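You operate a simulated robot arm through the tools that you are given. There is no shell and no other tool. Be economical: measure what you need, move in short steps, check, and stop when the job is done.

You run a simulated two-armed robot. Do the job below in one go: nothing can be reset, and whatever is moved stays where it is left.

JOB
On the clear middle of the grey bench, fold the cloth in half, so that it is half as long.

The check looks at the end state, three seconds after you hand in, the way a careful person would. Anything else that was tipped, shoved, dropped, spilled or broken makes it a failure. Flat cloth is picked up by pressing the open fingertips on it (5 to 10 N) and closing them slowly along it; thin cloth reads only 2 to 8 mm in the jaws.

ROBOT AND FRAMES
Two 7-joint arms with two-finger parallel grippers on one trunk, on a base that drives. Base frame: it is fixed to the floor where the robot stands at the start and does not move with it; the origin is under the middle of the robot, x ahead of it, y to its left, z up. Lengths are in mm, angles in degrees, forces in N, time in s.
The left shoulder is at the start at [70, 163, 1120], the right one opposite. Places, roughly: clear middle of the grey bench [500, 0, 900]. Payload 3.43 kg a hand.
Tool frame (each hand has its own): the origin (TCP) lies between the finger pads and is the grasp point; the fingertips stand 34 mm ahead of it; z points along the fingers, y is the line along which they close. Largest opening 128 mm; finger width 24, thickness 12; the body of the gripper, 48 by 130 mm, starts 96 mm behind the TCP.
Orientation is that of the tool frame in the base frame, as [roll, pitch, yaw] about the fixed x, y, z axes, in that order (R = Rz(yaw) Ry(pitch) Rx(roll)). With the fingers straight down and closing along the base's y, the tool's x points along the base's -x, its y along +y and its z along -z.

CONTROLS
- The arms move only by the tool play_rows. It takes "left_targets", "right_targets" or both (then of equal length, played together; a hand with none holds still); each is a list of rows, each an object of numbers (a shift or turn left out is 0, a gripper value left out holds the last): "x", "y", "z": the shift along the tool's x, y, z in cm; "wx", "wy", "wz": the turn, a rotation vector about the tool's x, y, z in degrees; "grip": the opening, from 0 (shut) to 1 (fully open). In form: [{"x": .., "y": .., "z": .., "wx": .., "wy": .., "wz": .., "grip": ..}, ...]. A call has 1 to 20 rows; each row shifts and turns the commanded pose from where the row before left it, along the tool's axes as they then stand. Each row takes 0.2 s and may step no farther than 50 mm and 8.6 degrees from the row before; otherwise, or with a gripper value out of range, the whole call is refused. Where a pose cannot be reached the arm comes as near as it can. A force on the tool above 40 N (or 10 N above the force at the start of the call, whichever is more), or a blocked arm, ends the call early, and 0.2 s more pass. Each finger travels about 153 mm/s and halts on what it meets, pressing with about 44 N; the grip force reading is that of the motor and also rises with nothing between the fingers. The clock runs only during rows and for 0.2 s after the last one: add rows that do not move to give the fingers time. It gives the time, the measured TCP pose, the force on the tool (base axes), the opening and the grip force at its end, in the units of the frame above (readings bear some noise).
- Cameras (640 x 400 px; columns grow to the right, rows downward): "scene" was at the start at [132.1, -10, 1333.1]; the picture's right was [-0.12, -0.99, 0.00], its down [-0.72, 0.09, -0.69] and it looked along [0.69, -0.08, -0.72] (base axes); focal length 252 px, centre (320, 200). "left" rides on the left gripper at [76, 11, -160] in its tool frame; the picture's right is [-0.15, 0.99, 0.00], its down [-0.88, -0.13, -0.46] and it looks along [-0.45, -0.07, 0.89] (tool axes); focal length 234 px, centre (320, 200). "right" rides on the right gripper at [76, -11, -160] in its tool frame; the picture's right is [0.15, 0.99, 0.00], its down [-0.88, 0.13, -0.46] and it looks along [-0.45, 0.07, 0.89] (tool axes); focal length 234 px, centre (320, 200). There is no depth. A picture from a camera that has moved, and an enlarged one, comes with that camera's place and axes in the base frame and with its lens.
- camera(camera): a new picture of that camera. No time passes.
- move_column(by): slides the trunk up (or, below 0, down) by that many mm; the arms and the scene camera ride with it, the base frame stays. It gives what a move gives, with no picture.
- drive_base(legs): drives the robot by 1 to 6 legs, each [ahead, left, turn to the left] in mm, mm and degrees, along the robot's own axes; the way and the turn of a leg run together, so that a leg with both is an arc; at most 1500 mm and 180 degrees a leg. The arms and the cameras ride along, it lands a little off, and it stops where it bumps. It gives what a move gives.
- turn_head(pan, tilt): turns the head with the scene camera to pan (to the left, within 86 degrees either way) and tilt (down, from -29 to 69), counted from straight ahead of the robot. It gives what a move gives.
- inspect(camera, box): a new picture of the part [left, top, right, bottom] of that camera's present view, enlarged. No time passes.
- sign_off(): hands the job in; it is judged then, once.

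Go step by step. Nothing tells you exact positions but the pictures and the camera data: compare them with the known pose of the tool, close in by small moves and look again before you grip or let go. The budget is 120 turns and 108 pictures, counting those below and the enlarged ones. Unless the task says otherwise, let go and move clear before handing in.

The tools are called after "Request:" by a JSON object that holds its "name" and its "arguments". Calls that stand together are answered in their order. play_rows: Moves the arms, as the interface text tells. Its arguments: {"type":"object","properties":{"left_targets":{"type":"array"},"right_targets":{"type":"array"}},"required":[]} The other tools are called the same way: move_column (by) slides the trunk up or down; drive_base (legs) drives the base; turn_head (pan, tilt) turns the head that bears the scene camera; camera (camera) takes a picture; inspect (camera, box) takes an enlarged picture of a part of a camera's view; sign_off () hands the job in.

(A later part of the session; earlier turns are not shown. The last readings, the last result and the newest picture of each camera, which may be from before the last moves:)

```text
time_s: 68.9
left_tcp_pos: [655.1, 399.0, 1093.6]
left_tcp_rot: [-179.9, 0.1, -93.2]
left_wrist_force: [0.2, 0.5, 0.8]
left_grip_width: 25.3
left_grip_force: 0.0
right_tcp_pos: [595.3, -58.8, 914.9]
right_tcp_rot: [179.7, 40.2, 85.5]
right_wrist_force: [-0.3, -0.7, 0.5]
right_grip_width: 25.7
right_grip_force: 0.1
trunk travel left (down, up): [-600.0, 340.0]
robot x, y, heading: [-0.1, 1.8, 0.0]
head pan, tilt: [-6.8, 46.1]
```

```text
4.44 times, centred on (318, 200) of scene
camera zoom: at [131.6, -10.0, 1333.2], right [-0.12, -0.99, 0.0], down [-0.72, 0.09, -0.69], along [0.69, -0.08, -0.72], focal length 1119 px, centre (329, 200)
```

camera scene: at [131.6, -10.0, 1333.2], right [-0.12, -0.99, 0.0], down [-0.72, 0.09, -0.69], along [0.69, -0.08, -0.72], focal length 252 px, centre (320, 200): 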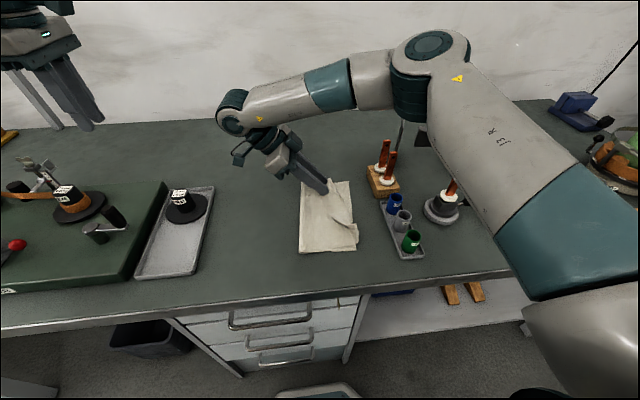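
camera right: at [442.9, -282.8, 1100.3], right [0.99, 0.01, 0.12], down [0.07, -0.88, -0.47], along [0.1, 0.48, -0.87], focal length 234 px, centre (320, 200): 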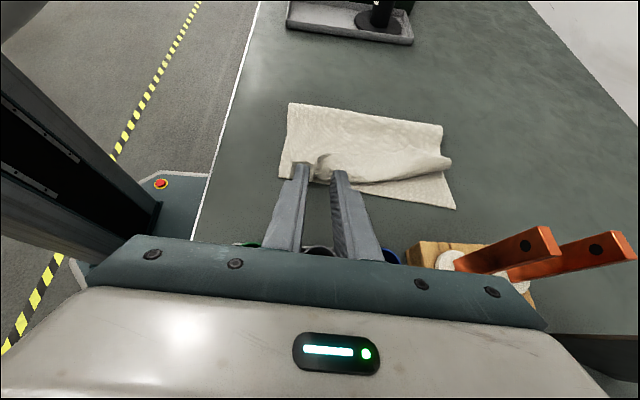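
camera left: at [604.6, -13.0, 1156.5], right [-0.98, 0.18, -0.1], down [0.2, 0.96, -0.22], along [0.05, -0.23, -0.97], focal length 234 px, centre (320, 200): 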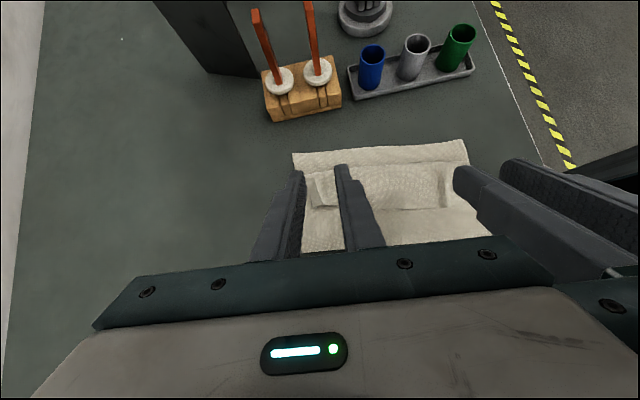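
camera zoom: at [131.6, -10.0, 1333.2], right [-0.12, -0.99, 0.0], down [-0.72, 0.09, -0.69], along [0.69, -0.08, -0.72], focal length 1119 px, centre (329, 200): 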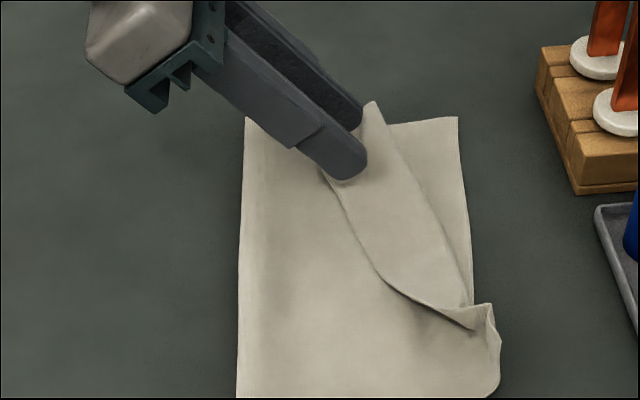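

Well placed over the far corner of the flap. I lower and close as before.

Request:
{"name": "play_rows", "arguments": {"right_targets": [{"x": 0.45, "z": 0.54}, {"x": 0.45, "z": 0.54}, {"x": 0.13, "z": 0.15}, {}]}}

Request:
{"name": "play_rows", "arguments": {"right_targets": [{"x": 0.1, "z": 0.11}, {}]}}

```text
time_s: 69.9
left_tcp_pos: [655.3, 396.9, 1095.1]
left_tcp_rot: [-179.9, 0.1, -93.2]
left_wrist_force: [0.7, 0.1, 0.3]
left_grip_width: 25.7
left_grip_force: 0.0
right_tcp_pos: [597.0, -58.5, 899.1]
right_tcp_rot: [179.9, 40.1, 85.6]
right_wrist_force: [0.7, -0.3, 1.1]
right_grip_width: 25.7
right_grip_force: 0.0
trunk travel left (down, up): [-600.0, 340.0]
robot x, y, heading: [1.7, 1.1, 0.3]
head pan, tilt: [-6.8, 46.1]
```

```text
time_s: 70.5
left_tcp_pos: [656.3, 398.2, 1094.4]
left_tcp_rot: [-179.9, 0.0, -93.2]
left_wrist_force: [0.8, -1.0, 0.6]
left_grip_width: 25.7
left_grip_force: 0.1
right_tcp_pos: [596.2, -58.8, 897.6]
right_tcp_rot: [180.0, 40.2, 85.5]
right_wrist_force: [-0.3, -1.2, -0.3]
right_grip_width: 25.8
right_grip_force: 0.1
trunk travel left (down, up): [-600.0, 340.0]
robot x, y, heading: [0.8, 1.4, -0.1]
head pan, tilt: [-6.8, 46.1]
```

Request:
{"name": "play_rows", "arguments": {"right_targets": [{"x": 0.13, "z": 0.15}, {}]}}

```text
time_s: 71.1
left_tcp_pos: [654.9, 398.9, 1094.1]
left_tcp_rot: [-179.9, 0.0, -93.2]
left_wrist_force: [0.1, 0.6, -0.1]
left_grip_width: 25.7
left_grip_force: 0.0
right_tcp_pos: [596.6, -58.8, 895.7]
right_tcp_rot: [179.7, 40.0, 85.4]
right_wrist_force: [-0.5, -0.7, 4.4]
right_grip_width: 25.5
right_grip_force: 0.0
trunk travel left (down, up): [-600.0, 340.0]
robot x, y, heading: [-2.1, 1.0, 0.0]
head pan, tilt: [-6.8, 46.1]
```

Request:
{"name": "play_rows", "arguments": {"right_targets": [{"x": 0.02, "z": 0.03, "grip": 0.19}, {"grip": 0.175}, {"grip": 0.16}, {"grip": 0.14}, {"grip": 0.12}, {"grip": 0.1}, {"grip": 0.08}, {"grip": 0.06}, {"grip": 0.04}, {"grip": 0.02}, {"grip": 0}, {}, {"x": -0.65, "z": -0.77}, {"x": -0.65, "z": -0.77}, {"x": -0.65, "z": -0.77}, {}]}}

Request:
{"name": "inspect", "arguments": {"camera": "scene", "box": [270, 155, 366, 245]}}

```text
time_s: 74.5
left_tcp_pos: [655.9, 399.3, 1095.6]
left_tcp_rot: [-179.9, 0.1, -93.2]
left_wrist_force: [0.2, -0.1, 0.2]
left_grip_width: 25.5
left_grip_force: 0.0
right_tcp_pos: [596.0, -58.3, 926.5]
right_tcp_rot: [179.8, 40.1, 85.5]
right_wrist_force: [0.1, -0.1, 0.1]
right_grip_width: 1.8
right_grip_force: 36.5
trunk travel left (down, up): [-600.0, 340.0]
robot x, y, heading: [-0.8, 2.0, 0.2]
head pan, tilt: [-6.8, 46.1]
```

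```text
4.44 times, centred on (318, 200) of scene
camera zoom: at [132.2, -9.9, 1333.1], right [-0.12, -0.99, 0.0], down [-0.72, 0.09, -0.69], along [0.69, -0.08, -0.72], focal length 1119 px, centre (329, 200)
```

zoom: 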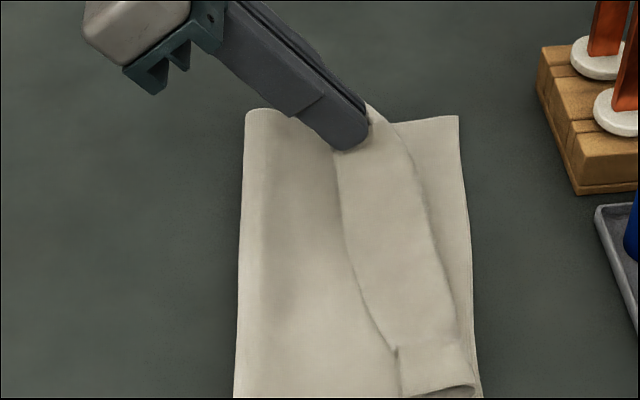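

The far end is gripped, though the near end rolled back somewhat. I continue flipping the far end with the same rotation.

Request:
{"name": "play_rows", "arguments": {"right_targets": [{"x": -1.0, "z": 0.05, "wy": 8}, {"x": -1.0, "z": -0.09, "wy": 8}, {"x": -0.98, "z": -0.22, "wy": 8}, {"x": -0.93, "z": -0.36, "wy": 8}, {"x": -0.88, "z": -0.48, "wy": 8}, {"x": -1.34, "z": 0.2, "wy": 8}, {"x": -1.4, "z": 0.0, "wy": 8}, {"x": -1.43, "z": -0.2, "wy": 8}, {}]}}

Request:
{"name": "inspect", "arguments": {"camera": "scene", "box": [250, 130, 410, 260]}}

Request:
{"name": "camera", "arguments": {"camera": "right"}}

```text
time_s: 76.5
left_tcp_pos: [656.9, 399.2, 1094.4]
left_tcp_rot: [-179.9, 0.1, -93.3]
left_wrist_force: [0.0, 1.2, 0.3]
left_grip_width: 25.7
left_grip_force: 0.2
right_tcp_pos: [590.7, -138.7, 951.0]
right_tcp_rot: [179.9, -23.9, 85.6]
right_wrist_force: [-0.7, 0.0, 0.2]
right_grip_width: 2.0
right_grip_force: 36.8
trunk travel left (down, up): [-600.0, 340.0]
robot x, y, heading: [0.6, -0.7, -0.1]
head pan, tilt: [-6.8, 46.1]
```

```text
3.08 times, centred on (330, 195) of scene
camera zoom: at [132.4, -8.7, 1333.1], right [-0.12, -0.99, 0.0], down [-0.72, 0.08, -0.69], along [0.69, -0.08, -0.72], focal length 775 px, centre (289, 215)
```

zoom: 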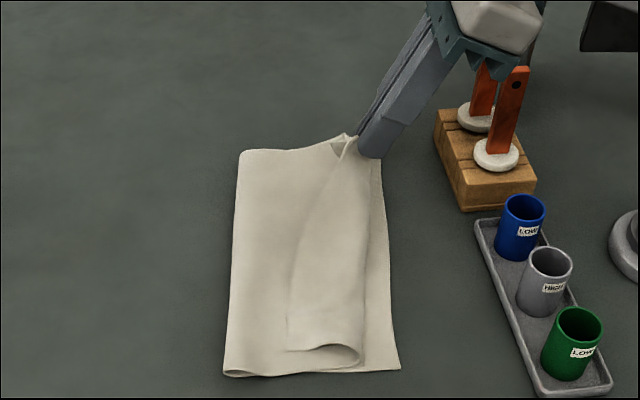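

```text
39 pictures are left
camera right: at [577.9, -133.7, 1127.1], right [1.0, 0.06, 0.06], down [0.05, -1.0, 0.06], along [0.06, -0.06, -1.0], focal length 234 px, centre (320, 200)
```

right: 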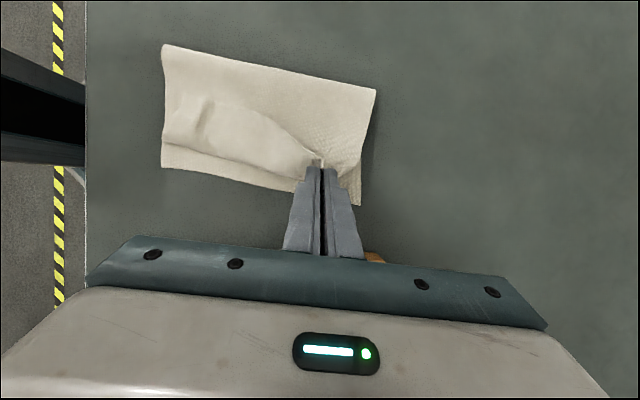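

The far hem is turned. I lower it toward the right edge, staying clear of the rods, and release.

Request:
{"name": "play_rows", "arguments": {"right_targets": [{"x": -1.1, "z": 0.8}, {"x": -1.0, "z": 0.77}, {}, {"grip": 0.05}, {"grip": 0.1}, {"grip": 0.15}, {}, {"z": -2, "x": 0.5}, {"z": -2, "x": 0.5}, {"z": -3, "x": 1}, {"z": -4, "x": 1}, {}]}}

Request:
{"name": "inspect", "arguments": {"camera": "scene", "box": [250, 130, 410, 260]}}

Request:
{"name": "inspect", "arguments": {"camera": "right", "box": [120, 20, 440, 220]}}

```text
time_s: 79.1
left_tcp_pos: [656.1, 398.3, 1094.1]
left_tcp_rot: [-180.0, 0.1, -93.2]
left_wrist_force: [0.2, 0.1, -0.1]
left_grip_width: 25.7
left_grip_force: 0.1
right_tcp_pos: [587.4, -170.8, 1040.8]
right_tcp_rot: [179.9, -23.8, 85.7]
right_wrist_force: [-0.4, -0.3, 0.4]
right_grip_width: 19.3
right_grip_force: 0.0
trunk travel left (down, up): [-600.0, 340.0]
robot x, y, heading: [-1.8, 0.4, -0.1]
head pan, tilt: [-6.8, 46.1]
```

```text
3.08 times, centred on (330, 195) of scene
camera zoom: at [132.5, -10.2, 1333.1], right [-0.12, -0.99, 0.0], down [-0.72, 0.09, -0.69], along [0.69, -0.08, -0.72], focal length 775 px, centre (289, 215)
```

zoom: 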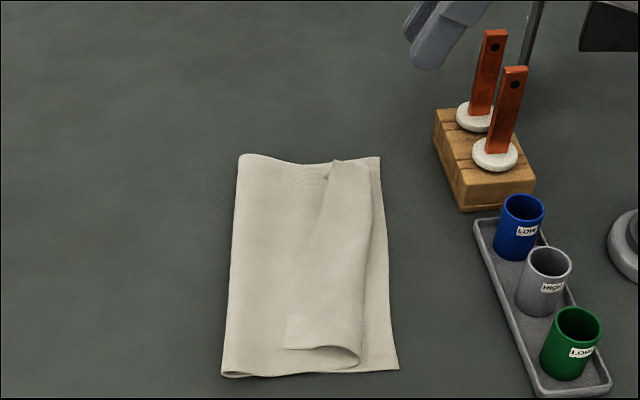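

```text
2.00 times, centred on (280, 120) of right
camera zoom: at [575.9, -164.6, 1217.0], right [1.0, 0.06, 0.06], down [0.05, -1.0, 0.06], along [0.06, -0.06, -1.0], focal length 468 px, centre (400, 360)
```

zoom: 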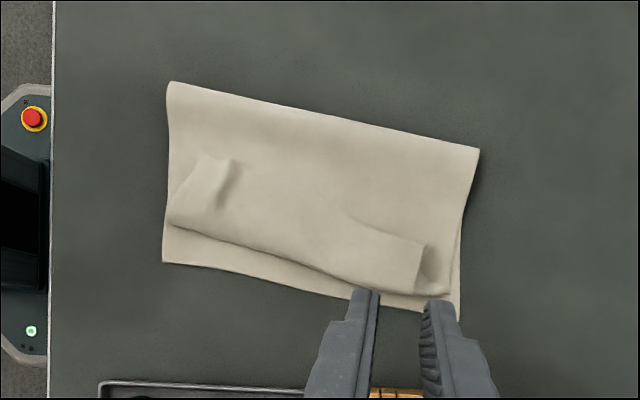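

The far hem curled back because the tilt was too small next to the rods. New plan: grip the hem once near its middle, lift high so its ends hang free and uncurl, rotate far over while high, then lay it down.

Request:
{"name": "play_rows", "arguments": {"right_targets": [{"x": 3, "grip": 0.2}, {"x": 3}, {"wy": -8}, {"wy": -8}, {"wy": -8}, {"wy": -8}, {"wy": -8}, {"wy": -8}, {"wy": -8}, {"wy": -8}, {"x": 3.35, "y": -2.07, "z": 1.97}, {"x": 3.35, "y": -2.07, "z": 1.97}, {"x": 3.35, "y": -2.07, "z": 1.97}, {"x": 3.35, "y": -2.07, "z": 1.97}, {}]}}

Request:
{"name": "inspect", "arguments": {"camera": "scene", "box": [270, 160, 366, 250]}}

```text
time_s: 82.3
left_tcp_pos: [655.8, 399.0, 1095.3]
left_tcp_rot: [-179.9, 0.1, -93.2]
left_wrist_force: [0.4, -0.6, 0.6]
left_grip_width: 25.7
left_grip_force: 0.0
right_tcp_pos: [511.9, -56.6, 919.2]
right_tcp_rot: [179.8, 40.2, 85.3]
right_wrist_force: [0.3, -0.2, -0.9]
right_grip_width: 25.5
right_grip_force: 0.0
trunk travel left (down, up): [-600.0, 340.0]
robot x, y, heading: [-3.3, -1.9, -0.4]
head pan, tilt: [-6.8, 46.1]
```

```text
4.44 times, centred on (318, 205) of scene
camera zoom: at [131.7, -10.1, 1333.2], right [-0.12, -0.99, 0.0], down [-0.72, 0.09, -0.69], along [0.69, -0.08, -0.72], focal length 1119 px, centre (329, 178)
```

zoom: 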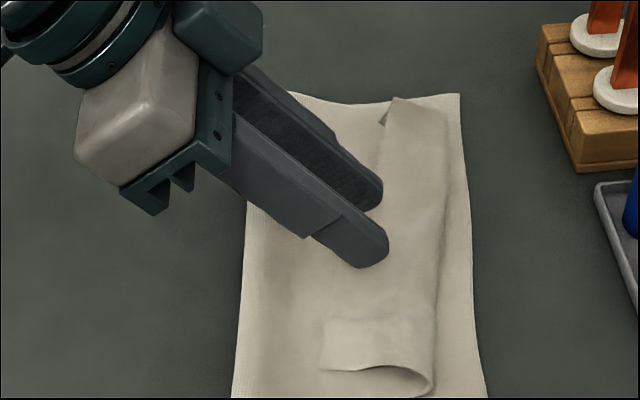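

Request:
{"name": "play_rows", "arguments": {"right_targets": [{"x": 0.65, "z": 0.77}, {"x": 0.58, "z": 0.69}, {"x": 0.13, "z": 0.15}, {}]}}

Request:
{"name": "play_rows", "arguments": {"right_targets": [{"x": 0.1, "z": 0.11}, {}]}}

Request:
{"name": "inspect", "arguments": {"camera": "scene", "box": [286, 180, 366, 240]}}

```text
time_s: 83.3
left_tcp_pos: [655.8, 398.7, 1093.0]
left_tcp_rot: [-180.0, 0.1, -93.2]
left_wrist_force: [-0.5, 0.0, 0.2]
left_grip_width: 25.8
left_grip_force: 0.1
right_tcp_pos: [513.6, -56.3, 897.8]
right_tcp_rot: [179.9, 40.2, 85.5]
right_wrist_force: [-0.2, 0.3, 0.5]
right_grip_width: 25.6
right_grip_force: 0.1
trunk travel left (down, up): [-600.0, 340.0]
robot x, y, heading: [-1.7, 1.4, -0.3]
head pan, tilt: [-6.8, 46.1]
```

```text
time_s: 83.9
left_tcp_pos: [655.8, 399.1, 1093.9]
left_tcp_rot: [-179.9, 0.2, -93.3]
left_wrist_force: [0.5, 0.9, -0.5]
left_grip_width: 25.6
left_grip_force: 0.0
right_tcp_pos: [513.0, -56.7, 896.2]
right_tcp_rot: [179.8, 40.1, 85.5]
right_wrist_force: [0.7, -0.2, 7.8]
right_grip_width: 25.5
right_grip_force: 0.1
trunk travel left (down, up): [-600.0, 340.0]
robot x, y, heading: [-1.3, -3.0, 0.0]
head pan, tilt: [-6.8, 46.1]
```

```text
6.67 times, centred on (326, 210) of scene
camera zoom: at [131.6, -9.8, 1333.3], right [-0.12, -0.99, 0.0], down [-0.72, 0.09, -0.69], along [0.69, -0.08, -0.72], focal length 1678 px, centre (280, 133)
```

zoom: 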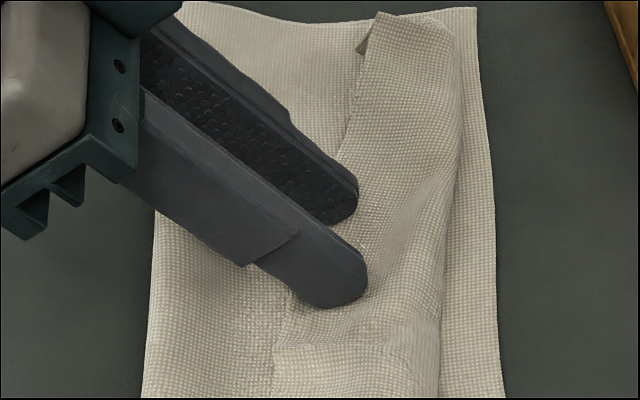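

The contact is right on the hem edge, so I shift 6 mm further inside before closing.

Request:
{"name": "play_rows", "arguments": {"right_targets": [{"x": -0.26, "z": -0.3}, {"x": -0.5, "z": 0.42}, {}, {"x": 0.24, "z": 0.28}, {}]}}

```text
time_s: 85.1
left_tcp_pos: [656.7, 398.7, 1093.8]
left_tcp_rot: [-179.8, 0.0, -93.2]
left_wrist_force: [0.4, -0.1, -0.6]
left_grip_width: 25.6
left_grip_force: 0.0
right_tcp_pos: [511.5, -64.5, 894.8]
right_tcp_rot: [179.9, 40.1, 85.4]
right_wrist_force: [1.3, 0.2, 6.0]
right_grip_width: 25.7
right_grip_force: 0.0
trunk travel left (down, up): [-600.0, 340.0]
robot x, y, heading: [-0.1, 0.1, -0.0]
head pan, tilt: [-6.8, 46.1]
```

Request:
{"name": "play_rows", "arguments": {"right_targets": [{"grip": 0.19}, {"grip": 0.175}, {"grip": 0.16}, {"grip": 0.14}, {"grip": 0.12}, {"grip": 0.1}, {"grip": 0.08}, {"grip": 0.06}, {"grip": 0.04}, {"grip": 0.02}, {"grip": 0}, {}, {"x": -0.65, "z": -0.77}, {"x": -0.65, "z": -0.77}, {"x": -0.65, "z": -0.77}, {}]}}

Request:
{"name": "inspect", "arguments": {"camera": "scene", "box": [270, 160, 366, 250]}}

```text
time_s: 88.5
left_tcp_pos: [656.3, 397.7, 1093.2]
left_tcp_rot: [-179.9, 0.1, -93.2]
left_wrist_force: [-0.4, -0.2, 0.3]
left_grip_width: 25.5
left_grip_force: 0.1
right_tcp_pos: [513.0, -64.2, 926.0]
right_tcp_rot: [-180.0, 40.2, 85.6]
right_wrist_force: [0.5, 0.4, 0.3]
right_grip_width: 2.0
right_grip_force: 36.5
trunk travel left (down, up): [-600.0, 340.0]
robot x, y, heading: [0.5, -1.7, -0.1]
head pan, tilt: [-6.8, 46.1]
```

```text
4.44 times, centred on (318, 205) of scene
camera zoom: at [132.2, -9.9, 1333.1], right [-0.12, -0.99, 0.0], down [-0.72, 0.09, -0.69], along [0.69, -0.08, -0.72], focal length 1119 px, centre (329, 178)
```

zoom: 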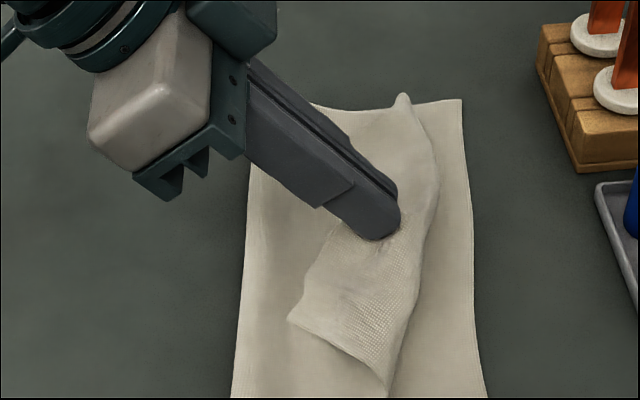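

Request:
{"name": "play_rows", "arguments": {"right_targets": [{"x": -0.85, "z": -1.45, "wy": 8}, {"x": -0.64, "z": -1.56, "wy": 8}, {"x": -0.42, "z": -1.63, "wy": 8}, {"x": -0.19, "z": -1.67, "wy": 8}, {"x": 0.05, "z": -1.68, "wy": 8}, {}, {}]}}

Request:
{"name": "inspect", "arguments": {"camera": "scene", "box": [250, 130, 410, 260]}}

```text
time_s: 90.1
left_tcp_pos: [655.7, 397.5, 1094.4]
left_tcp_rot: [-179.9, 0.0, -93.2]
left_wrist_force: [0.5, -0.6, 0.8]
left_grip_width: 25.8
left_grip_force: 0.1
right_tcp_pos: [513.4, -50.1, 1009.3]
right_tcp_rot: [179.9, 0.0, 85.6]
right_wrist_force: [-0.3, -0.3, 0.3]
right_grip_width: 1.9
right_grip_force: 36.5
trunk travel left (down, up): [-600.0, 340.0]
robot x, y, heading: [-0.6, -2.7, -0.2]
head pan, tilt: [-6.8, 46.1]
```

```text
3.08 times, centred on (330, 195) of scene
camera zoom: at [132.1, -10.3, 1333.1], right [-0.12, -0.99, 0.0], down [-0.72, 0.09, -0.69], along [0.69, -0.08, -0.72], focal length 775 px, centre (289, 215)
```

zoom: 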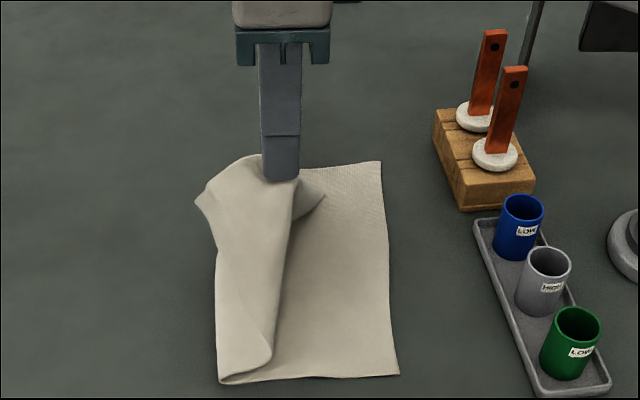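

Request:
{"name": "play_rows", "arguments": {"right_targets": [{"x": -1.42, "z": 0.68, "wy": 8}, {"x": -1.5, "z": 0.48, "wy": 8}, {"x": -1.55, "z": 0.26, "wy": 8}, {"x": -1.57, "z": 0.04, "wy": 8}, {"x": -1.56, "z": -0.18, "wy": 8}, {"x": -1.53, "z": -0.39, "wy": 8}, {}, {}]}}

Request:
{"name": "inspect", "arguments": {"camera": "scene", "box": [250, 130, 410, 260]}}

Request:
{"name": "camera", "arguments": {"camera": "right"}}

```text
time_s: 91.9
left_tcp_pos: [655.3, 396.8, 1094.9]
left_tcp_rot: [-179.9, 0.2, -93.2]
left_wrist_force: [0.3, 0.5, 0.2]
left_grip_width: 25.7
left_grip_force: 0.0
right_tcp_pos: [507.1, -136.1, 968.3]
right_tcp_rot: [179.8, -48.1, 85.6]
right_wrist_force: [0.3, -0.2, -0.3]
right_grip_width: 1.7
right_grip_force: 36.3
trunk travel left (down, up): [-600.0, 340.0]
robot x, y, heading: [2.2, 0.4, 0.0]
head pan, tilt: [-6.8, 46.1]
```

```text
3.08 times, centred on (330, 195) of scene
camera zoom: at [132.0, -10.6, 1333.1], right [-0.12, -0.99, 0.0], down [-0.72, 0.09, -0.69], along [0.69, -0.08, -0.72], focal length 775 px, centre (289, 215)
```

zoom: 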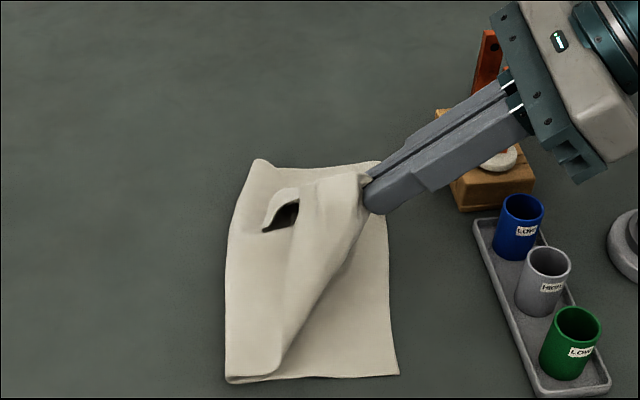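

```text
31 pictures are left
camera right: at [489.7, -201.7, 1130.6], right [0.99, 0.02, 0.11], down [0.06, -0.94, -0.35], along [0.1, 0.35, -0.93], focal length 234 px, centre (320, 200)
```

right: 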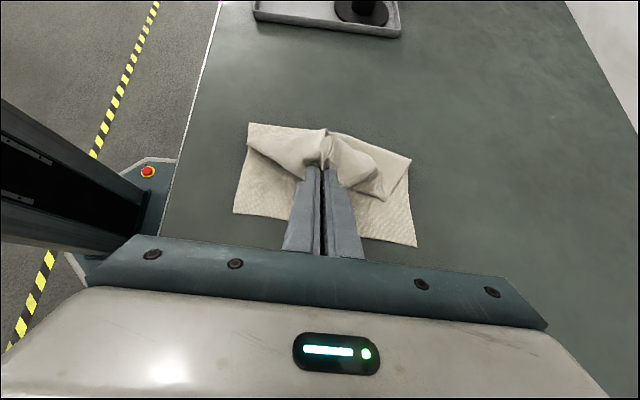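

The hem is turned over with its ends hanging free. I lower it onto the right edge, keeping clear of rods and vials.

Request:
{"name": "play_rows", "arguments": {"right_targets": [{"x": -1.3, "y": -0.15, "z": 0.27}, {"x": -1.3, "y": -0.15, "z": 0.27}, {"x": -1.3, "y": -0.15, "z": 0.27}, {"x": -1.3, "y": -0.15, "z": 0.27}, {}, {}]}}

Request:
{"name": "inspect", "arguments": {"camera": "scene", "box": [250, 130, 410, 260]}}

Request:
{"name": "inspect", "arguments": {"camera": "right", "box": [200, 40, 480, 240]}}

```text
time_s: 93.3
left_tcp_pos: [655.9, 398.8, 1094.9]
left_tcp_rot: [-179.9, 0.1, -93.2]
left_wrist_force: [-0.7, -0.1, 0.0]
left_grip_width: 25.6
left_grip_force: 0.1
right_tcp_pos: [499.2, -162.1, 922.3]
right_tcp_rot: [179.9, -47.8, 85.8]
right_wrist_force: [0.2, -0.5, 0.2]
right_grip_width: 1.9
right_grip_force: 36.5
trunk travel left (down, up): [-600.0, 340.0]
robot x, y, heading: [1.0, 0.8, -0.1]
head pan, tilt: [-6.8, 46.1]
```

```text
3.08 times, centred on (330, 195) of scene
camera zoom: at [132.1, -10.2, 1333.1], right [-0.12, -0.99, 0.0], down [-0.72, 0.09, -0.69], along [0.69, -0.08, -0.72], focal length 775 px, centre (289, 215)
```

zoom: 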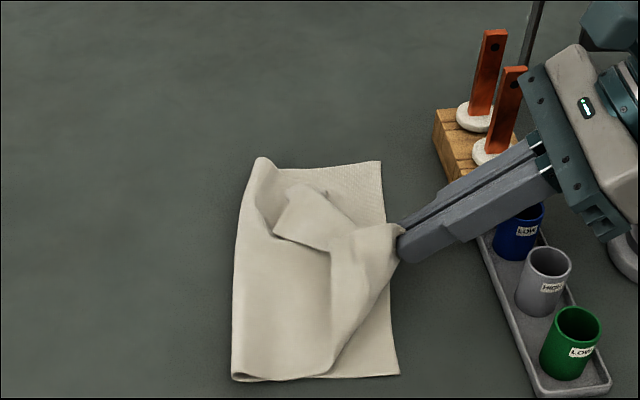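

```text
2.00 times, centred on (340, 140) of right
camera zoom: at [481.9, -227.9, 1084.6], right [0.99, 0.02, 0.11], down [0.06, -0.94, -0.35], along [0.1, 0.35, -0.93], focal length 468 px, centre (280, 320)
```

zoom: 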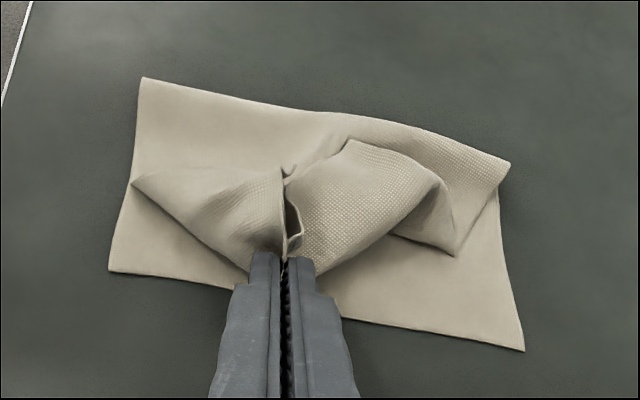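

The ends still crumple and the rods limit how far I can tilt here. I'll unfold back to the left, re-grip both corners, slide the cloth about 120 mm left into free space, and redo the fold with a full tilt. First, unfold.

Request:
{"name": "play_rows", "arguments": {"right_targets": [{"x": 1.83, "z": 0.24, "wy": -8}, {"x": 1.84, "z": -0.02, "wy": -8}, {"x": 1.82, "z": -0.28, "wy": -8}, {"x": 1.77, "z": -0.53, "wy": -8}, {"x": 1.68, "z": -0.77, "wy": -8}, {"x": 1.55, "z": -0.99, "wy": -8}, {"x": 2.6, "z": -0.5}, {"x": 2.6}, {"x": 2.6}, {"x": 2.6, "z": 0.8}, {"x": 2.6, "z": 1.2}, {"x": 2.6, "z": 1.5}, {"x": 2.6, "z": 1.8}, {"x": 2.6, "z": 2.2}, {}]}}

Request:
{"name": "inspect", "arguments": {"camera": "scene", "box": [200, 130, 440, 280]}}

```text
time_s: 96.5
left_tcp_pos: [655.2, 397.1, 1094.7]
left_tcp_rot: [-179.9, 0.2, -93.2]
left_wrist_force: [0.2, 0.1, 0.0]
left_grip_width: 25.8
left_grip_force: 0.1
right_tcp_pos: [521.3, 128.8, 924.5]
right_tcp_rot: [180.0, 0.2, 85.6]
right_wrist_force: [0.3, -0.3, 0.3]
right_grip_width: 2.0
right_grip_force: 36.4
trunk travel left (down, up): [-600.0, 340.0]
robot x, y, heading: [-1.1, -0.8, 0.0]
head pan, tilt: [-6.8, 46.1]
```

```text
2.67 times, centred on (320, 205) of scene
camera zoom: at [131.9, -10.7, 1333.2], right [-0.12, -0.99, 0.0], down [-0.72, 0.09, -0.69], along [0.69, -0.08, -0.72], focal length 671 px, centre (320, 187)
```

zoom: 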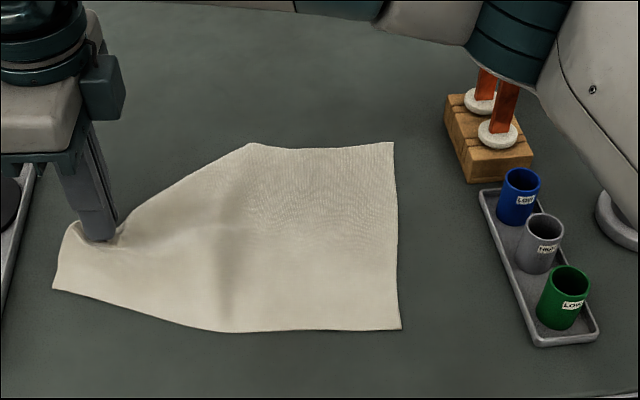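

The cloth is open again. I lower, release, and move up to look.

Request:
{"name": "play_rows", "arguments": {"right_targets": [{"x": 0.4, "z": 1}, {"x": 0.4, "z": 0.8}, {"grip": 0.05}, {"grip": 0.1}, {"grip": 0.2}, {}, {"z": -2}, {"z": -4}, {"z": -4}, {"x": -4, "z": -4}, {"x": -4}, {"x": -4}, {"x": -4}, {"x": -4}, {"x": -4}, {}]}}

Request:
{"name": "inspect", "arguments": {"camera": "scene", "box": [200, 130, 440, 280]}}

```text
refused: row 10 steps farther than a row can; nothing moved
```

```text
2.67 times, centred on (320, 205) of scene
camera zoom: at [131.9, -10.7, 1333.2], right [-0.12, -0.99, 0.0], down [-0.72, 0.09, -0.69], along [0.69, -0.08, -0.72], focal length 671 px, centre (320, 187)
```

zoom: 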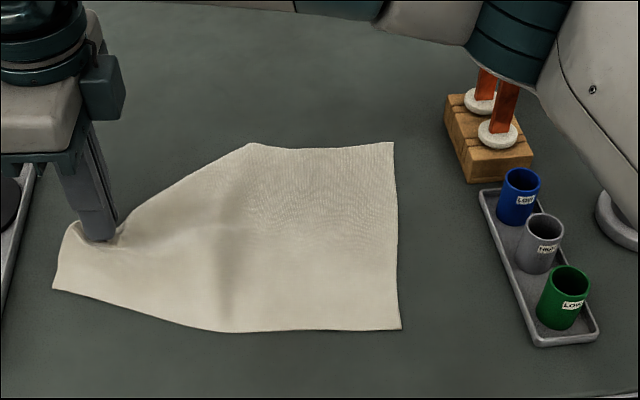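

Request:
{"name": "play_rows", "arguments": {"right_targets": [{"x": 0.4, "z": 1}, {"x": 0.4, "z": 0.8}, {"grip": 0.05}, {"grip": 0.1}, {"grip": 0.2}, {}, {"z": -2}, {"z": -4}, {"z": -4}, {"x": -3, "z": -3}, {"x": -4}, {"x": -4}, {"x": -4}, {"x": -4}, {"x": -4}, {}]}}

Request:
{"name": "camera", "arguments": {"camera": "scene"}}

Request:
{"name": "camera", "arguments": {"camera": "right"}}

```text
time_s: 99.9
left_tcp_pos: [655.7, 398.8, 1094.0]
left_tcp_rot: [-179.9, 0.1, -93.2]
left_wrist_force: [0.2, 0.5, 0.1]
left_grip_width: 25.8
left_grip_force: 0.0
right_tcp_pos: [504.8, -90.4, 1034.8]
right_tcp_rot: [179.8, 0.2, 85.5]
right_wrist_force: [0.5, 0.4, 0.4]
right_grip_width: 25.6
right_grip_force: 0.0
trunk travel left (down, up): [-600.0, 340.0]
robot x, y, heading: [-0.1, 1.2, -0.0]
head pan, tilt: [-6.8, 46.1]
```

```text
26 pictures are left
camera scene: at [132.3, -8.6, 1333.1], right [-0.12, -0.99, 0.0], down [-0.72, 0.08, -0.69], along [0.69, -0.08, -0.72], focal length 252 px, centre (320, 200)
```

scene: 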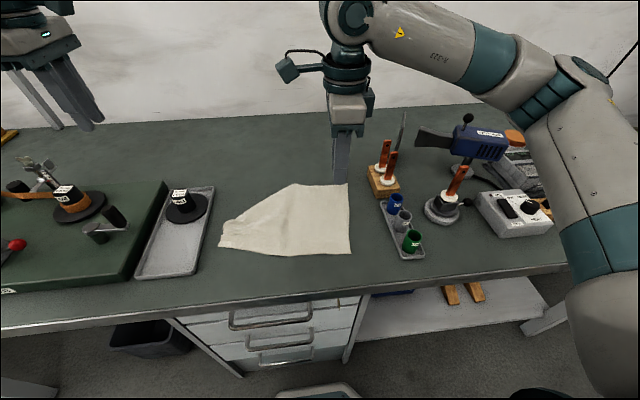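

```text
25 pictures are left
camera right: at [498.0, -12.7, 1194.7], right [1.0, 0.07, 0.0], down [0.06, -0.89, 0.46], along [0.03, -0.46, -0.89], focal length 234 px, centre (320, 200)
```

right: 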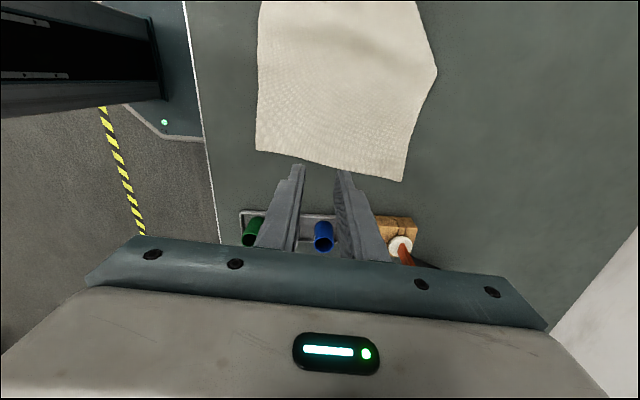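

The far-left corner seems to be tucked under. I zoom in.

Request:
{"name": "inspect", "arguments": {"camera": "scene", "box": [208, 170, 368, 270]}}

Request:
{"name": "inspect", "arguments": {"camera": "left", "box": [0, 0, 640, 400]}}

```text
4.00 times, centred on (288, 220) of scene
camera zoom: at [132.3, -8.6, 1333.1], right [-0.12, -0.99, 0.0], down [-0.72, 0.08, -0.69], along [0.69, -0.08, -0.72], focal length 1007 px, centre (448, 120)
```

zoom: 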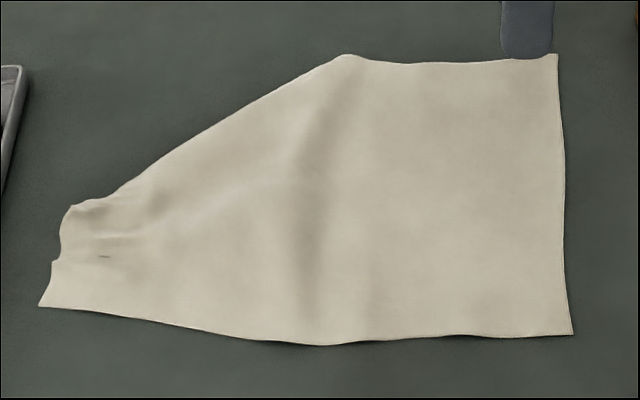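

```text
1.00 times, centred on (320, 200) of left
camera zoom: at [640.6, 323.5, 1253.2], right [-0.98, 0.2, 0.0], down [0.18, 0.87, 0.46], along [0.09, 0.45, -0.89], focal length 234 px, centre (320, 200)
```

zoom: 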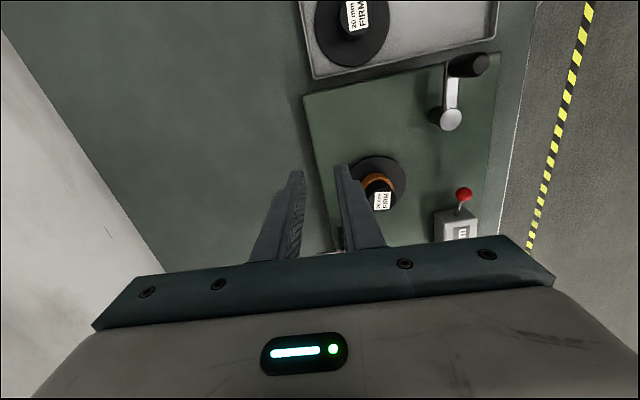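

The far-left corner is folded underneath along a crease from about (653,0) to (539,165). I pinch that crease near (584,73), lift so the tucked triangle hangs down, and lay it back outward.

Request:
{"name": "play_rows", "arguments": {"right_targets": [{"x": 4.2, "y": 1.66}, {"x": 4.2, "y": 1.66}, {"x": 4.2, "y": 1.66}, {"x": 4.2, "y": 1.66}, {"z": 4}, {"z": 4}, {"z": 4}, {"z": 1.3}, {}]}}

Request:
{"name": "inspect", "arguments": {"camera": "scene", "box": [208, 160, 368, 260]}}

```text
time_s: 101.9
left_tcp_pos: [656.6, 398.0, 1093.9]
left_tcp_rot: [-179.9, 0.1, -93.2]
left_wrist_force: [-0.1, 0.4, -0.3]
left_grip_width: 25.4
left_grip_force: 0.0
right_tcp_pos: [582.6, 72.1, 902.9]
right_tcp_rot: [179.9, 0.0, 85.6]
right_wrist_force: [-0.1, 0.9, 0.3]
right_grip_width: 25.5
right_grip_force: 0.0
trunk travel left (down, up): [-600.0, 340.0]
robot x, y, heading: [1.1, 2.5, 0.2]
head pan, tilt: [-6.8, 46.1]
```

```text
4.00 times, centred on (288, 210) of scene
camera zoom: at [132.2, -9.6, 1333.1], right [-0.12, -0.99, 0.0], down [-0.72, 0.09, -0.69], along [0.69, -0.08, -0.72], focal length 1007 px, centre (448, 160)
```

zoom: 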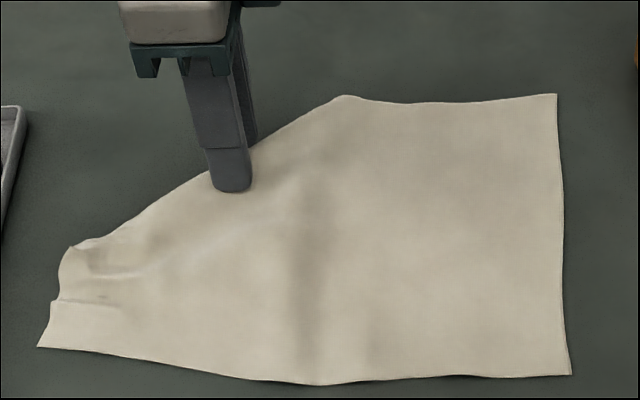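

Request:
{"name": "play_rows", "arguments": {"right_targets": [{"z": 0.4}, {"z": 0.2}, {}]}}

```text
time_s: 102.7
left_tcp_pos: [656.2, 398.0, 1094.2]
left_tcp_rot: [-179.9, 0.1, -93.2]
left_wrist_force: [1.2, -0.5, 1.3]
left_grip_width: 25.8
left_grip_force: 0.0
right_tcp_pos: [583.8, 71.9, 896.9]
right_tcp_rot: [179.9, 0.1, 85.6]
right_wrist_force: [-0.2, 0.7, -0.6]
right_grip_width: 25.6
right_grip_force: 0.0
trunk travel left (down, up): [-600.0, 340.0]
robot x, y, heading: [1.6, -0.2, 0.2]
head pan, tilt: [-6.8, 46.1]
```

Request:
{"name": "play_rows", "arguments": {"right_targets": [{"z": 0.18}, {}]}}

```text
time_s: 103.3
left_tcp_pos: [657.1, 399.0, 1094.6]
left_tcp_rot: [-179.9, 0.0, -93.1]
left_wrist_force: [0.1, 0.4, 0.3]
left_grip_width: 25.5
left_grip_force: 0.1
right_tcp_pos: [583.7, 71.1, 896.1]
right_tcp_rot: [179.8, 0.1, 85.6]
right_wrist_force: [-0.8, 0.3, 3.7]
right_grip_width: 25.6
right_grip_force: 0.1
trunk travel left (down, up): [-600.0, 340.0]
robot x, y, heading: [-0.2, 3.3, 0.3]
head pan, tilt: [-6.8, 46.1]
```

Close slowly, then lift 110 mm and swing outward.

Request:
{"name": "play_rows", "arguments": {"right_targets": [{"z": 0.03, "grip": 0.18}, {"grip": 0.16}, {"grip": 0.14}, {"grip": 0.12}, {"grip": 0.1}, {"grip": 0.08}, {"grip": 0.06}, {"grip": 0.04}, {"grip": 0.02}, {"grip": 0}, {}, {"z": -2}, {"z": -2}, {"z": -2}, {"z": -2}, {"z": -2}, {"z": -2}, {"x": 1.5, "y": 2}, {}, {}]}}

Request:
{"name": "inspect", "arguments": {"camera": "scene", "box": [188, 120, 380, 260]}}

```text
time_s: 107.5
left_tcp_pos: [656.9, 399.3, 1095.1]
left_tcp_rot: [-179.9, 0.2, -93.1]
left_wrist_force: [-0.1, 0.1, -0.1]
left_grip_width: 25.6
left_grip_force: 0.1
right_tcp_pos: [603.8, 84.9, 1015.0]
right_tcp_rot: [179.8, 0.1, 85.6]
right_wrist_force: [-0.1, 0.3, 1.0]
right_grip_width: 2.4
right_grip_force: 36.7
trunk travel left (down, up): [-600.0, 340.0]
robot x, y, heading: [-0.4, 2.5, 0.4]
head pan, tilt: [-6.8, 46.1]
```

```text
2.86 times, centred on (284, 190) of scene
camera zoom: at [132.2, -9.7, 1333.1], right [-0.12, -0.99, 0.0], down [-0.72, 0.09, -0.69], along [0.69, -0.08, -0.72], focal length 719 px, centre (423, 229)
```

zoom: 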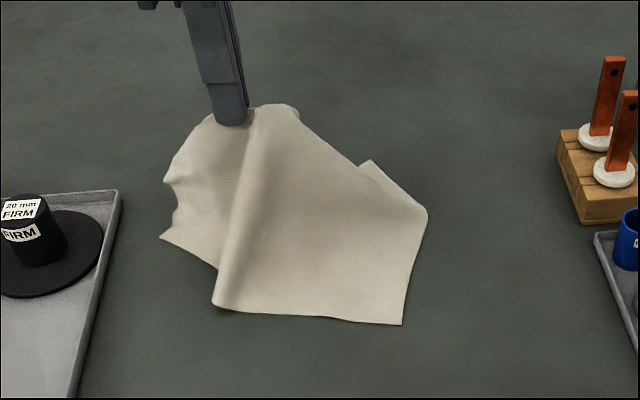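

Request:
{"name": "play_rows", "arguments": {"right_targets": [{"x": 1.5, "y": 2}, {"x": 1.6, "y": 1.9}, {}, {"z": 1.5}, {"z": 1.2}, {"x": -1.1, "y": -1.4, "z": 1.4}, {"x": -1.1, "y": -1.4, "z": 1.6}, {"x": -1.1, "y": -1.4, "z": 1.7}, {"x": -1.1, "y": -1.4, "z": 1.7}, {"x": -1.1, "y": -1.4, "z": 1.5}, {}]}}

Request:
{"name": "inspect", "arguments": {"camera": "scene", "box": [188, 120, 380, 260]}}

```text
time_s: 109.9
left_tcp_pos: [656.2, 398.9, 1094.2]
left_tcp_rot: [-180.0, 0.1, -93.2]
left_wrist_force: [-0.1, -0.4, 0.2]
left_grip_width: 25.5
left_grip_force: 0.1
right_tcp_pos: [571.8, 63.7, 907.8]
right_tcp_rot: [179.9, 0.1, 85.6]
right_wrist_force: [-0.3, -0.2, 0.2]
right_grip_width: 2.2
right_grip_force: 37.4
trunk travel left (down, up): [-600.0, 340.0]
robot x, y, heading: [2.1, -1.9, 0.1]
head pan, tilt: [-6.8, 46.1]
```

```text
2.86 times, centred on (284, 190) of scene
camera zoom: at [132.1, -9.5, 1333.1], right [-0.12, -0.99, 0.0], down [-0.72, 0.09, -0.69], along [0.69, -0.08, -0.72], focal length 719 px, centre (423, 229)
```

zoom: 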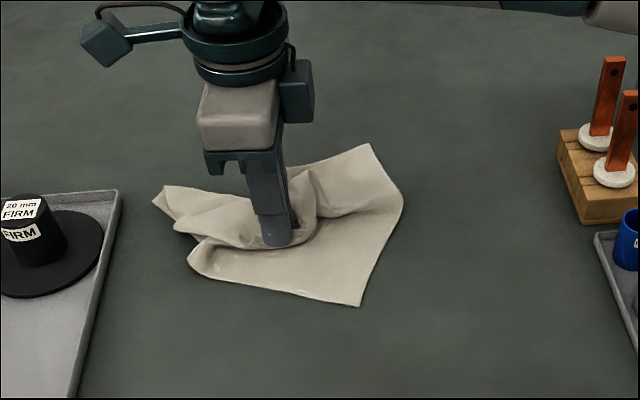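

The cloth is bunched, but its right edge (about (707,-24) to (504,-2)) is clean and now well away from the rods. Better plan: both hands grip this right edge, lift so the whole cloth hangs straight, set the lower edge down first, run left, then come back right. That folds it in half with no curl. First I let go and clear.

Request:
{"name": "play_rows", "arguments": {"right_targets": [{"grip": 0.06}, {"grip": 0.12}, {"grip": 0.2}, {}, {"z": -2}, {"z": -4}, {"z": -4}, {"z": -4}, {"x": -4, "y": -1}, {"x": -4, "y": -1}, {"x": -4, "y": -1}, {"x": -4, "y": -1}, {}]}}

Request:
{"name": "inspect", "arguments": {"camera": "scene", "box": [188, 130, 380, 250]}}

Request:
{"name": "camera", "arguments": {"camera": "right"}}

```text
time_s: 112.7
left_tcp_pos: [656.1, 399.8, 1094.4]
left_tcp_rot: [-179.9, 0.0, -93.1]
left_wrist_force: [-1.0, 0.7, -0.5]
left_grip_width: 25.6
left_grip_force: 0.1
right_tcp_pos: [519.9, -93.3, 1049.2]
right_tcp_rot: [179.8, 0.2, 85.6]
right_wrist_force: [-0.2, -0.1, 0.1]
right_grip_width: 25.6
right_grip_force: 0.0
trunk travel left (down, up): [-600.0, 340.0]
robot x, y, heading: [-1.1, -0.1, 0.0]
head pan, tilt: [-6.8, 46.1]
```

```text
3.33 times, centred on (284, 190) of scene
camera zoom: at [132.4, -8.4, 1333.1], right [-0.12, -0.99, 0.0], down [-0.72, 0.08, -0.69], along [0.69, -0.08, -0.72], focal length 839 px, centre (440, 233)
```

zoom: 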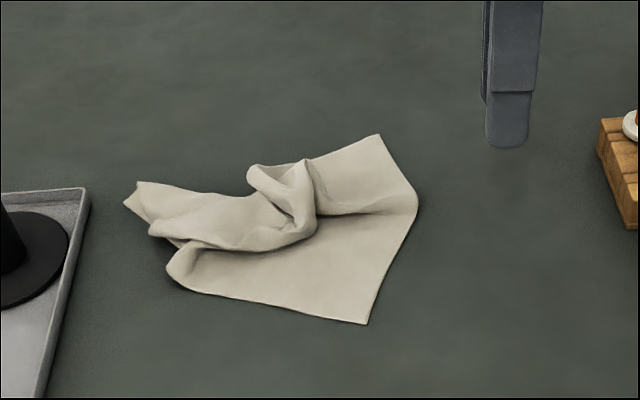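

```text
18 pictures are left
camera right: at [513.0, -15.1, 1208.2], right [1.0, 0.07, 0.0], down [0.06, -0.89, 0.46], along [0.03, -0.46, -0.89], focal length 234 px, centre (320, 200)
```

right: 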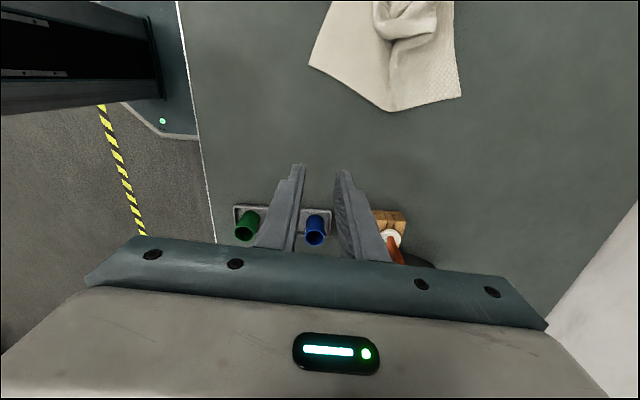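

Edge points: near corner (498,0), kink (608,-49), far corner (706,-24). I bring the left hand to the far end and the right hand to the near end, each turned along its edge piece.

Request:
{"name": "play_rows", "arguments": {"left_targets": [{"x": 4.19, "y": -0.44}, {"x": 4.19, "y": -0.44}, {"x": 4.19, "y": -0.44}, {"x": 4.19, "y": -0.44}, {"x": 4.19, "y": -0.44}, {"x": 4.19, "y": -0.44}, {"x": 4.19, "y": -0.44}, {"x": 4.19, "y": -0.44}, {"x": 4.19, "y": -0.44}, {"x": 4.19, "y": -0.44}, {"wz": -5.9}, {"wz": -5.9}, {"wz": -5.9}, {"z": 4.35}, {"z": 4.35}, {"z": 4.35}, {"z": 4.35}, {}], "right_targets": [{"x": 3.05}, {"x": 3.05}, {"x": 3.05}, {"wz": 6.7}, {"wz": 6.7}, {"wz": 6.7}, {}, {}, {}, {}, {}, {}, {}, {"z": 3.22}, {"z": 3.22}, {"z": 3.22}, {"z": 3.22}, {}]}}

Request:
{"name": "inspect", "arguments": {"camera": "right", "box": [200, 80, 600, 330]}}

Request:
{"name": "inspect", "arguments": {"camera": "left", "box": [160, 60, 560, 310]}}

```text
time_s: 116.5
left_tcp_pos: [675.4, -21.9, 919.7]
left_tcp_rot: [-179.8, 0.1, -75.4]
left_wrist_force: [-0.6, 0.0, 0.2]
left_grip_width: 25.5
left_grip_force: 0.1
right_tcp_pos: [525.5, -2.4, 920.5]
right_tcp_rot: [179.7, 0.0, 65.5]
right_wrist_force: [0.2, 0.7, 0.0]
right_grip_width: 25.5
right_grip_force: 0.1
trunk travel left (down, up): [-600.0, 340.0]
robot x, y, heading: [-0.3, 1.0, 0.1]
head pan, tilt: [-6.8, 46.1]
```

```text
1.60 times, centred on (400, 205) of right
camera zoom: at [546.8, 72.2, 1079.3], right [0.96, -0.28, 0.0], down [-0.25, -0.85, 0.46], along [-0.12, -0.44, -0.89], focal length 375 px, centre (192, 192)
```

zoom: 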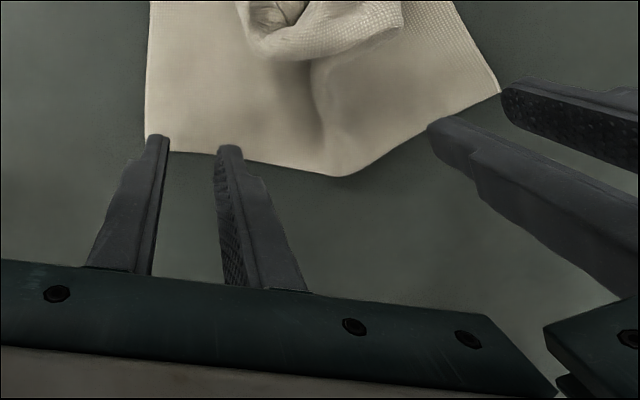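

```text
1.60 times, centred on (360, 185) of left
camera zoom: at [683.4, -99.9, 1079.1], right [-0.99, -0.11, 0.0], down [-0.1, 0.88, 0.46], along [-0.05, 0.46, -0.89], focal length 375 px, centre (256, 224)
```

zoom: 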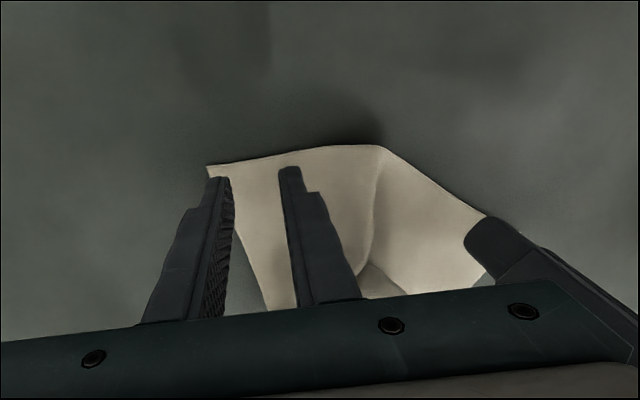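

Positions match the edge at both ends. I lower to contact.

Request:
{"name": "play_rows", "arguments": {"left_targets": [{"z": 1.2}, {"z": 0.8}, {"z": 0.3}, {}], "right_targets": [{"z": 1.2}, {"z": 0.8}, {"z": 0.35}, {}]}}

Request:
{"name": "play_rows", "arguments": {"left_targets": [{"z": 0.15}, {}], "right_targets": [{"z": 0.15}, {}]}}

```text
time_s: 117.5
left_tcp_pos: [676.8, -22.8, 895.5]
left_tcp_rot: [-179.9, 0.1, -75.4]
left_wrist_force: [-0.1, -0.2, -0.9]
left_grip_width: 25.6
left_grip_force: 0.0
right_tcp_pos: [526.0, -1.4, 895.7]
right_tcp_rot: [179.9, 0.0, 65.5]
right_wrist_force: [-0.3, 1.1, -0.1]
right_grip_width: 25.4
right_grip_force: 0.0
trunk travel left (down, up): [-600.0, 340.0]
robot x, y, heading: [-1.4, 3.1, -0.1]
head pan, tilt: [-6.8, 46.1]
```

```text
time_s: 118.1
left_tcp_pos: [677.5, -23.0, 896.7]
left_tcp_rot: [-179.8, 0.1, -75.5]
left_wrist_force: [0.2, -0.4, 4.2]
left_grip_width: 25.7
left_grip_force: 0.1
right_tcp_pos: [526.7, -2.5, 896.0]
right_tcp_rot: [179.8, 0.1, 65.5]
right_wrist_force: [1.2, 0.1, 4.1]
right_grip_width: 25.6
right_grip_force: 0.0
trunk travel left (down, up): [-600.0, 340.0]
robot x, y, heading: [-2.7, 4.4, -0.1]
head pan, tilt: [-6.8, 46.1]
```

Both press at about 4 N. I add a touch more and close slowly.

Request:
{"name": "play_rows", "arguments": {"left_targets": [{"z": 0.06}, {"grip": 0.185}, {"grip": 0.17}, {"grip": 0.15}, {"grip": 0.13}, {"grip": 0.11}, {"grip": 0.09}, {"grip": 0.07}, {"grip": 0.05}, {"grip": 0.03}, {"grip": 0.01}, {"grip": 0}, {}], "right_targets": [{"z": 0.06}, {"grip": 0.185}, {"grip": 0.17}, {"grip": 0.15}, {"grip": 0.13}, {"grip": 0.11}, {"grip": 0.09}, {"grip": 0.07}, {"grip": 0.05}, {"grip": 0.03}, {"grip": 0.01}, {"grip": 0}, {}]}}

```text
time_s: 120.9
left_tcp_pos: [674.2, -22.4, 895.4]
left_tcp_rot: [-179.9, 0.0, -75.6]
left_wrist_force: [-5.0, 0.9, 8.7]
left_grip_width: 1.6
left_grip_force: 36.5
right_tcp_pos: [526.4, -4.4, 896.0]
right_tcp_rot: [179.9, 0.0, 65.4]
right_wrist_force: [4.9, -1.4, 10.0]
right_grip_width: 1.9
right_grip_force: 36.6
trunk travel left (down, up): [-600.0, 340.0]
robot x, y, heading: [-1.5, -0.7, -0.3]
head pan, tilt: [-6.8, 46.1]
```

Both hold cloth (tension between them). I lift high so the whole cloth hangs, turning the hands back parallel.

Request:
{"name": "play_rows", "arguments": {"left_targets": [{"z": -2}, {"z": -3, "wz": 5.9}, {"z": -3, "wz": 5.9}, {"z": -3, "wz": 5.8}, {"z": -3}, {"z": -3}, {"z": -3}, {"z": -3}, {"z": -3}, {"z": -3}, {"z": -2}, {}, {}], "right_targets": [{"z": -2}, {"z": -3, "wz": -6.7}, {"z": -3, "wz": -6.7}, {"z": -3, "wz": -6.7}, {"z": -3}, {"z": -3}, {"z": -3}, {"z": -3}, {"z": -3}, {"z": -3}, {"z": -2}, {}, {}]}}

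Request:
{"name": "camera", "arguments": {"camera": "scene"}}

```text
time_s: 123.7
left_tcp_pos: [677.4, -24.1, 1202.2]
left_tcp_rot: [-180.0, 0.0, -93.1]
left_wrist_force: [-3.2, 0.3, 0.1]
left_grip_width: 1.9
left_grip_force: 36.5
right_tcp_pos: [526.9, -2.1, 1205.8]
right_tcp_rot: [179.9, 0.1, 85.7]
right_wrist_force: [2.5, 0.0, 0.2]
right_grip_width: 1.9
right_grip_force: 37.5
trunk travel left (down, up): [-600.0, 340.0]
robot x, y, heading: [2.3, 2.5, 0.1]
head pan, tilt: [-6.8, 46.1]
```

```text
15 pictures are left
camera scene: at [131.8, -10.1, 1333.2], right [-0.12, -0.99, 0.0], down [-0.72, 0.09, -0.69], along [0.69, -0.08, -0.72], focal length 252 px, centre (320, 200)
```

scene: 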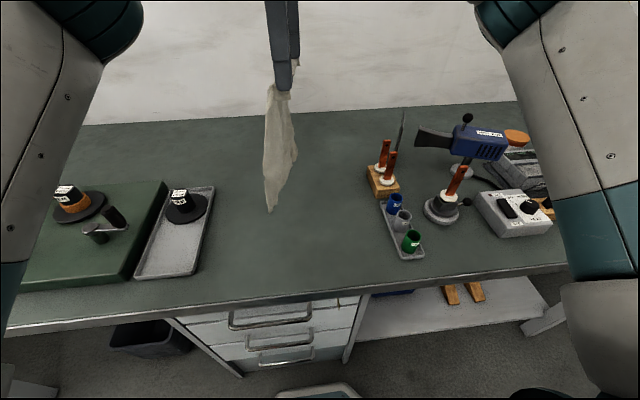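

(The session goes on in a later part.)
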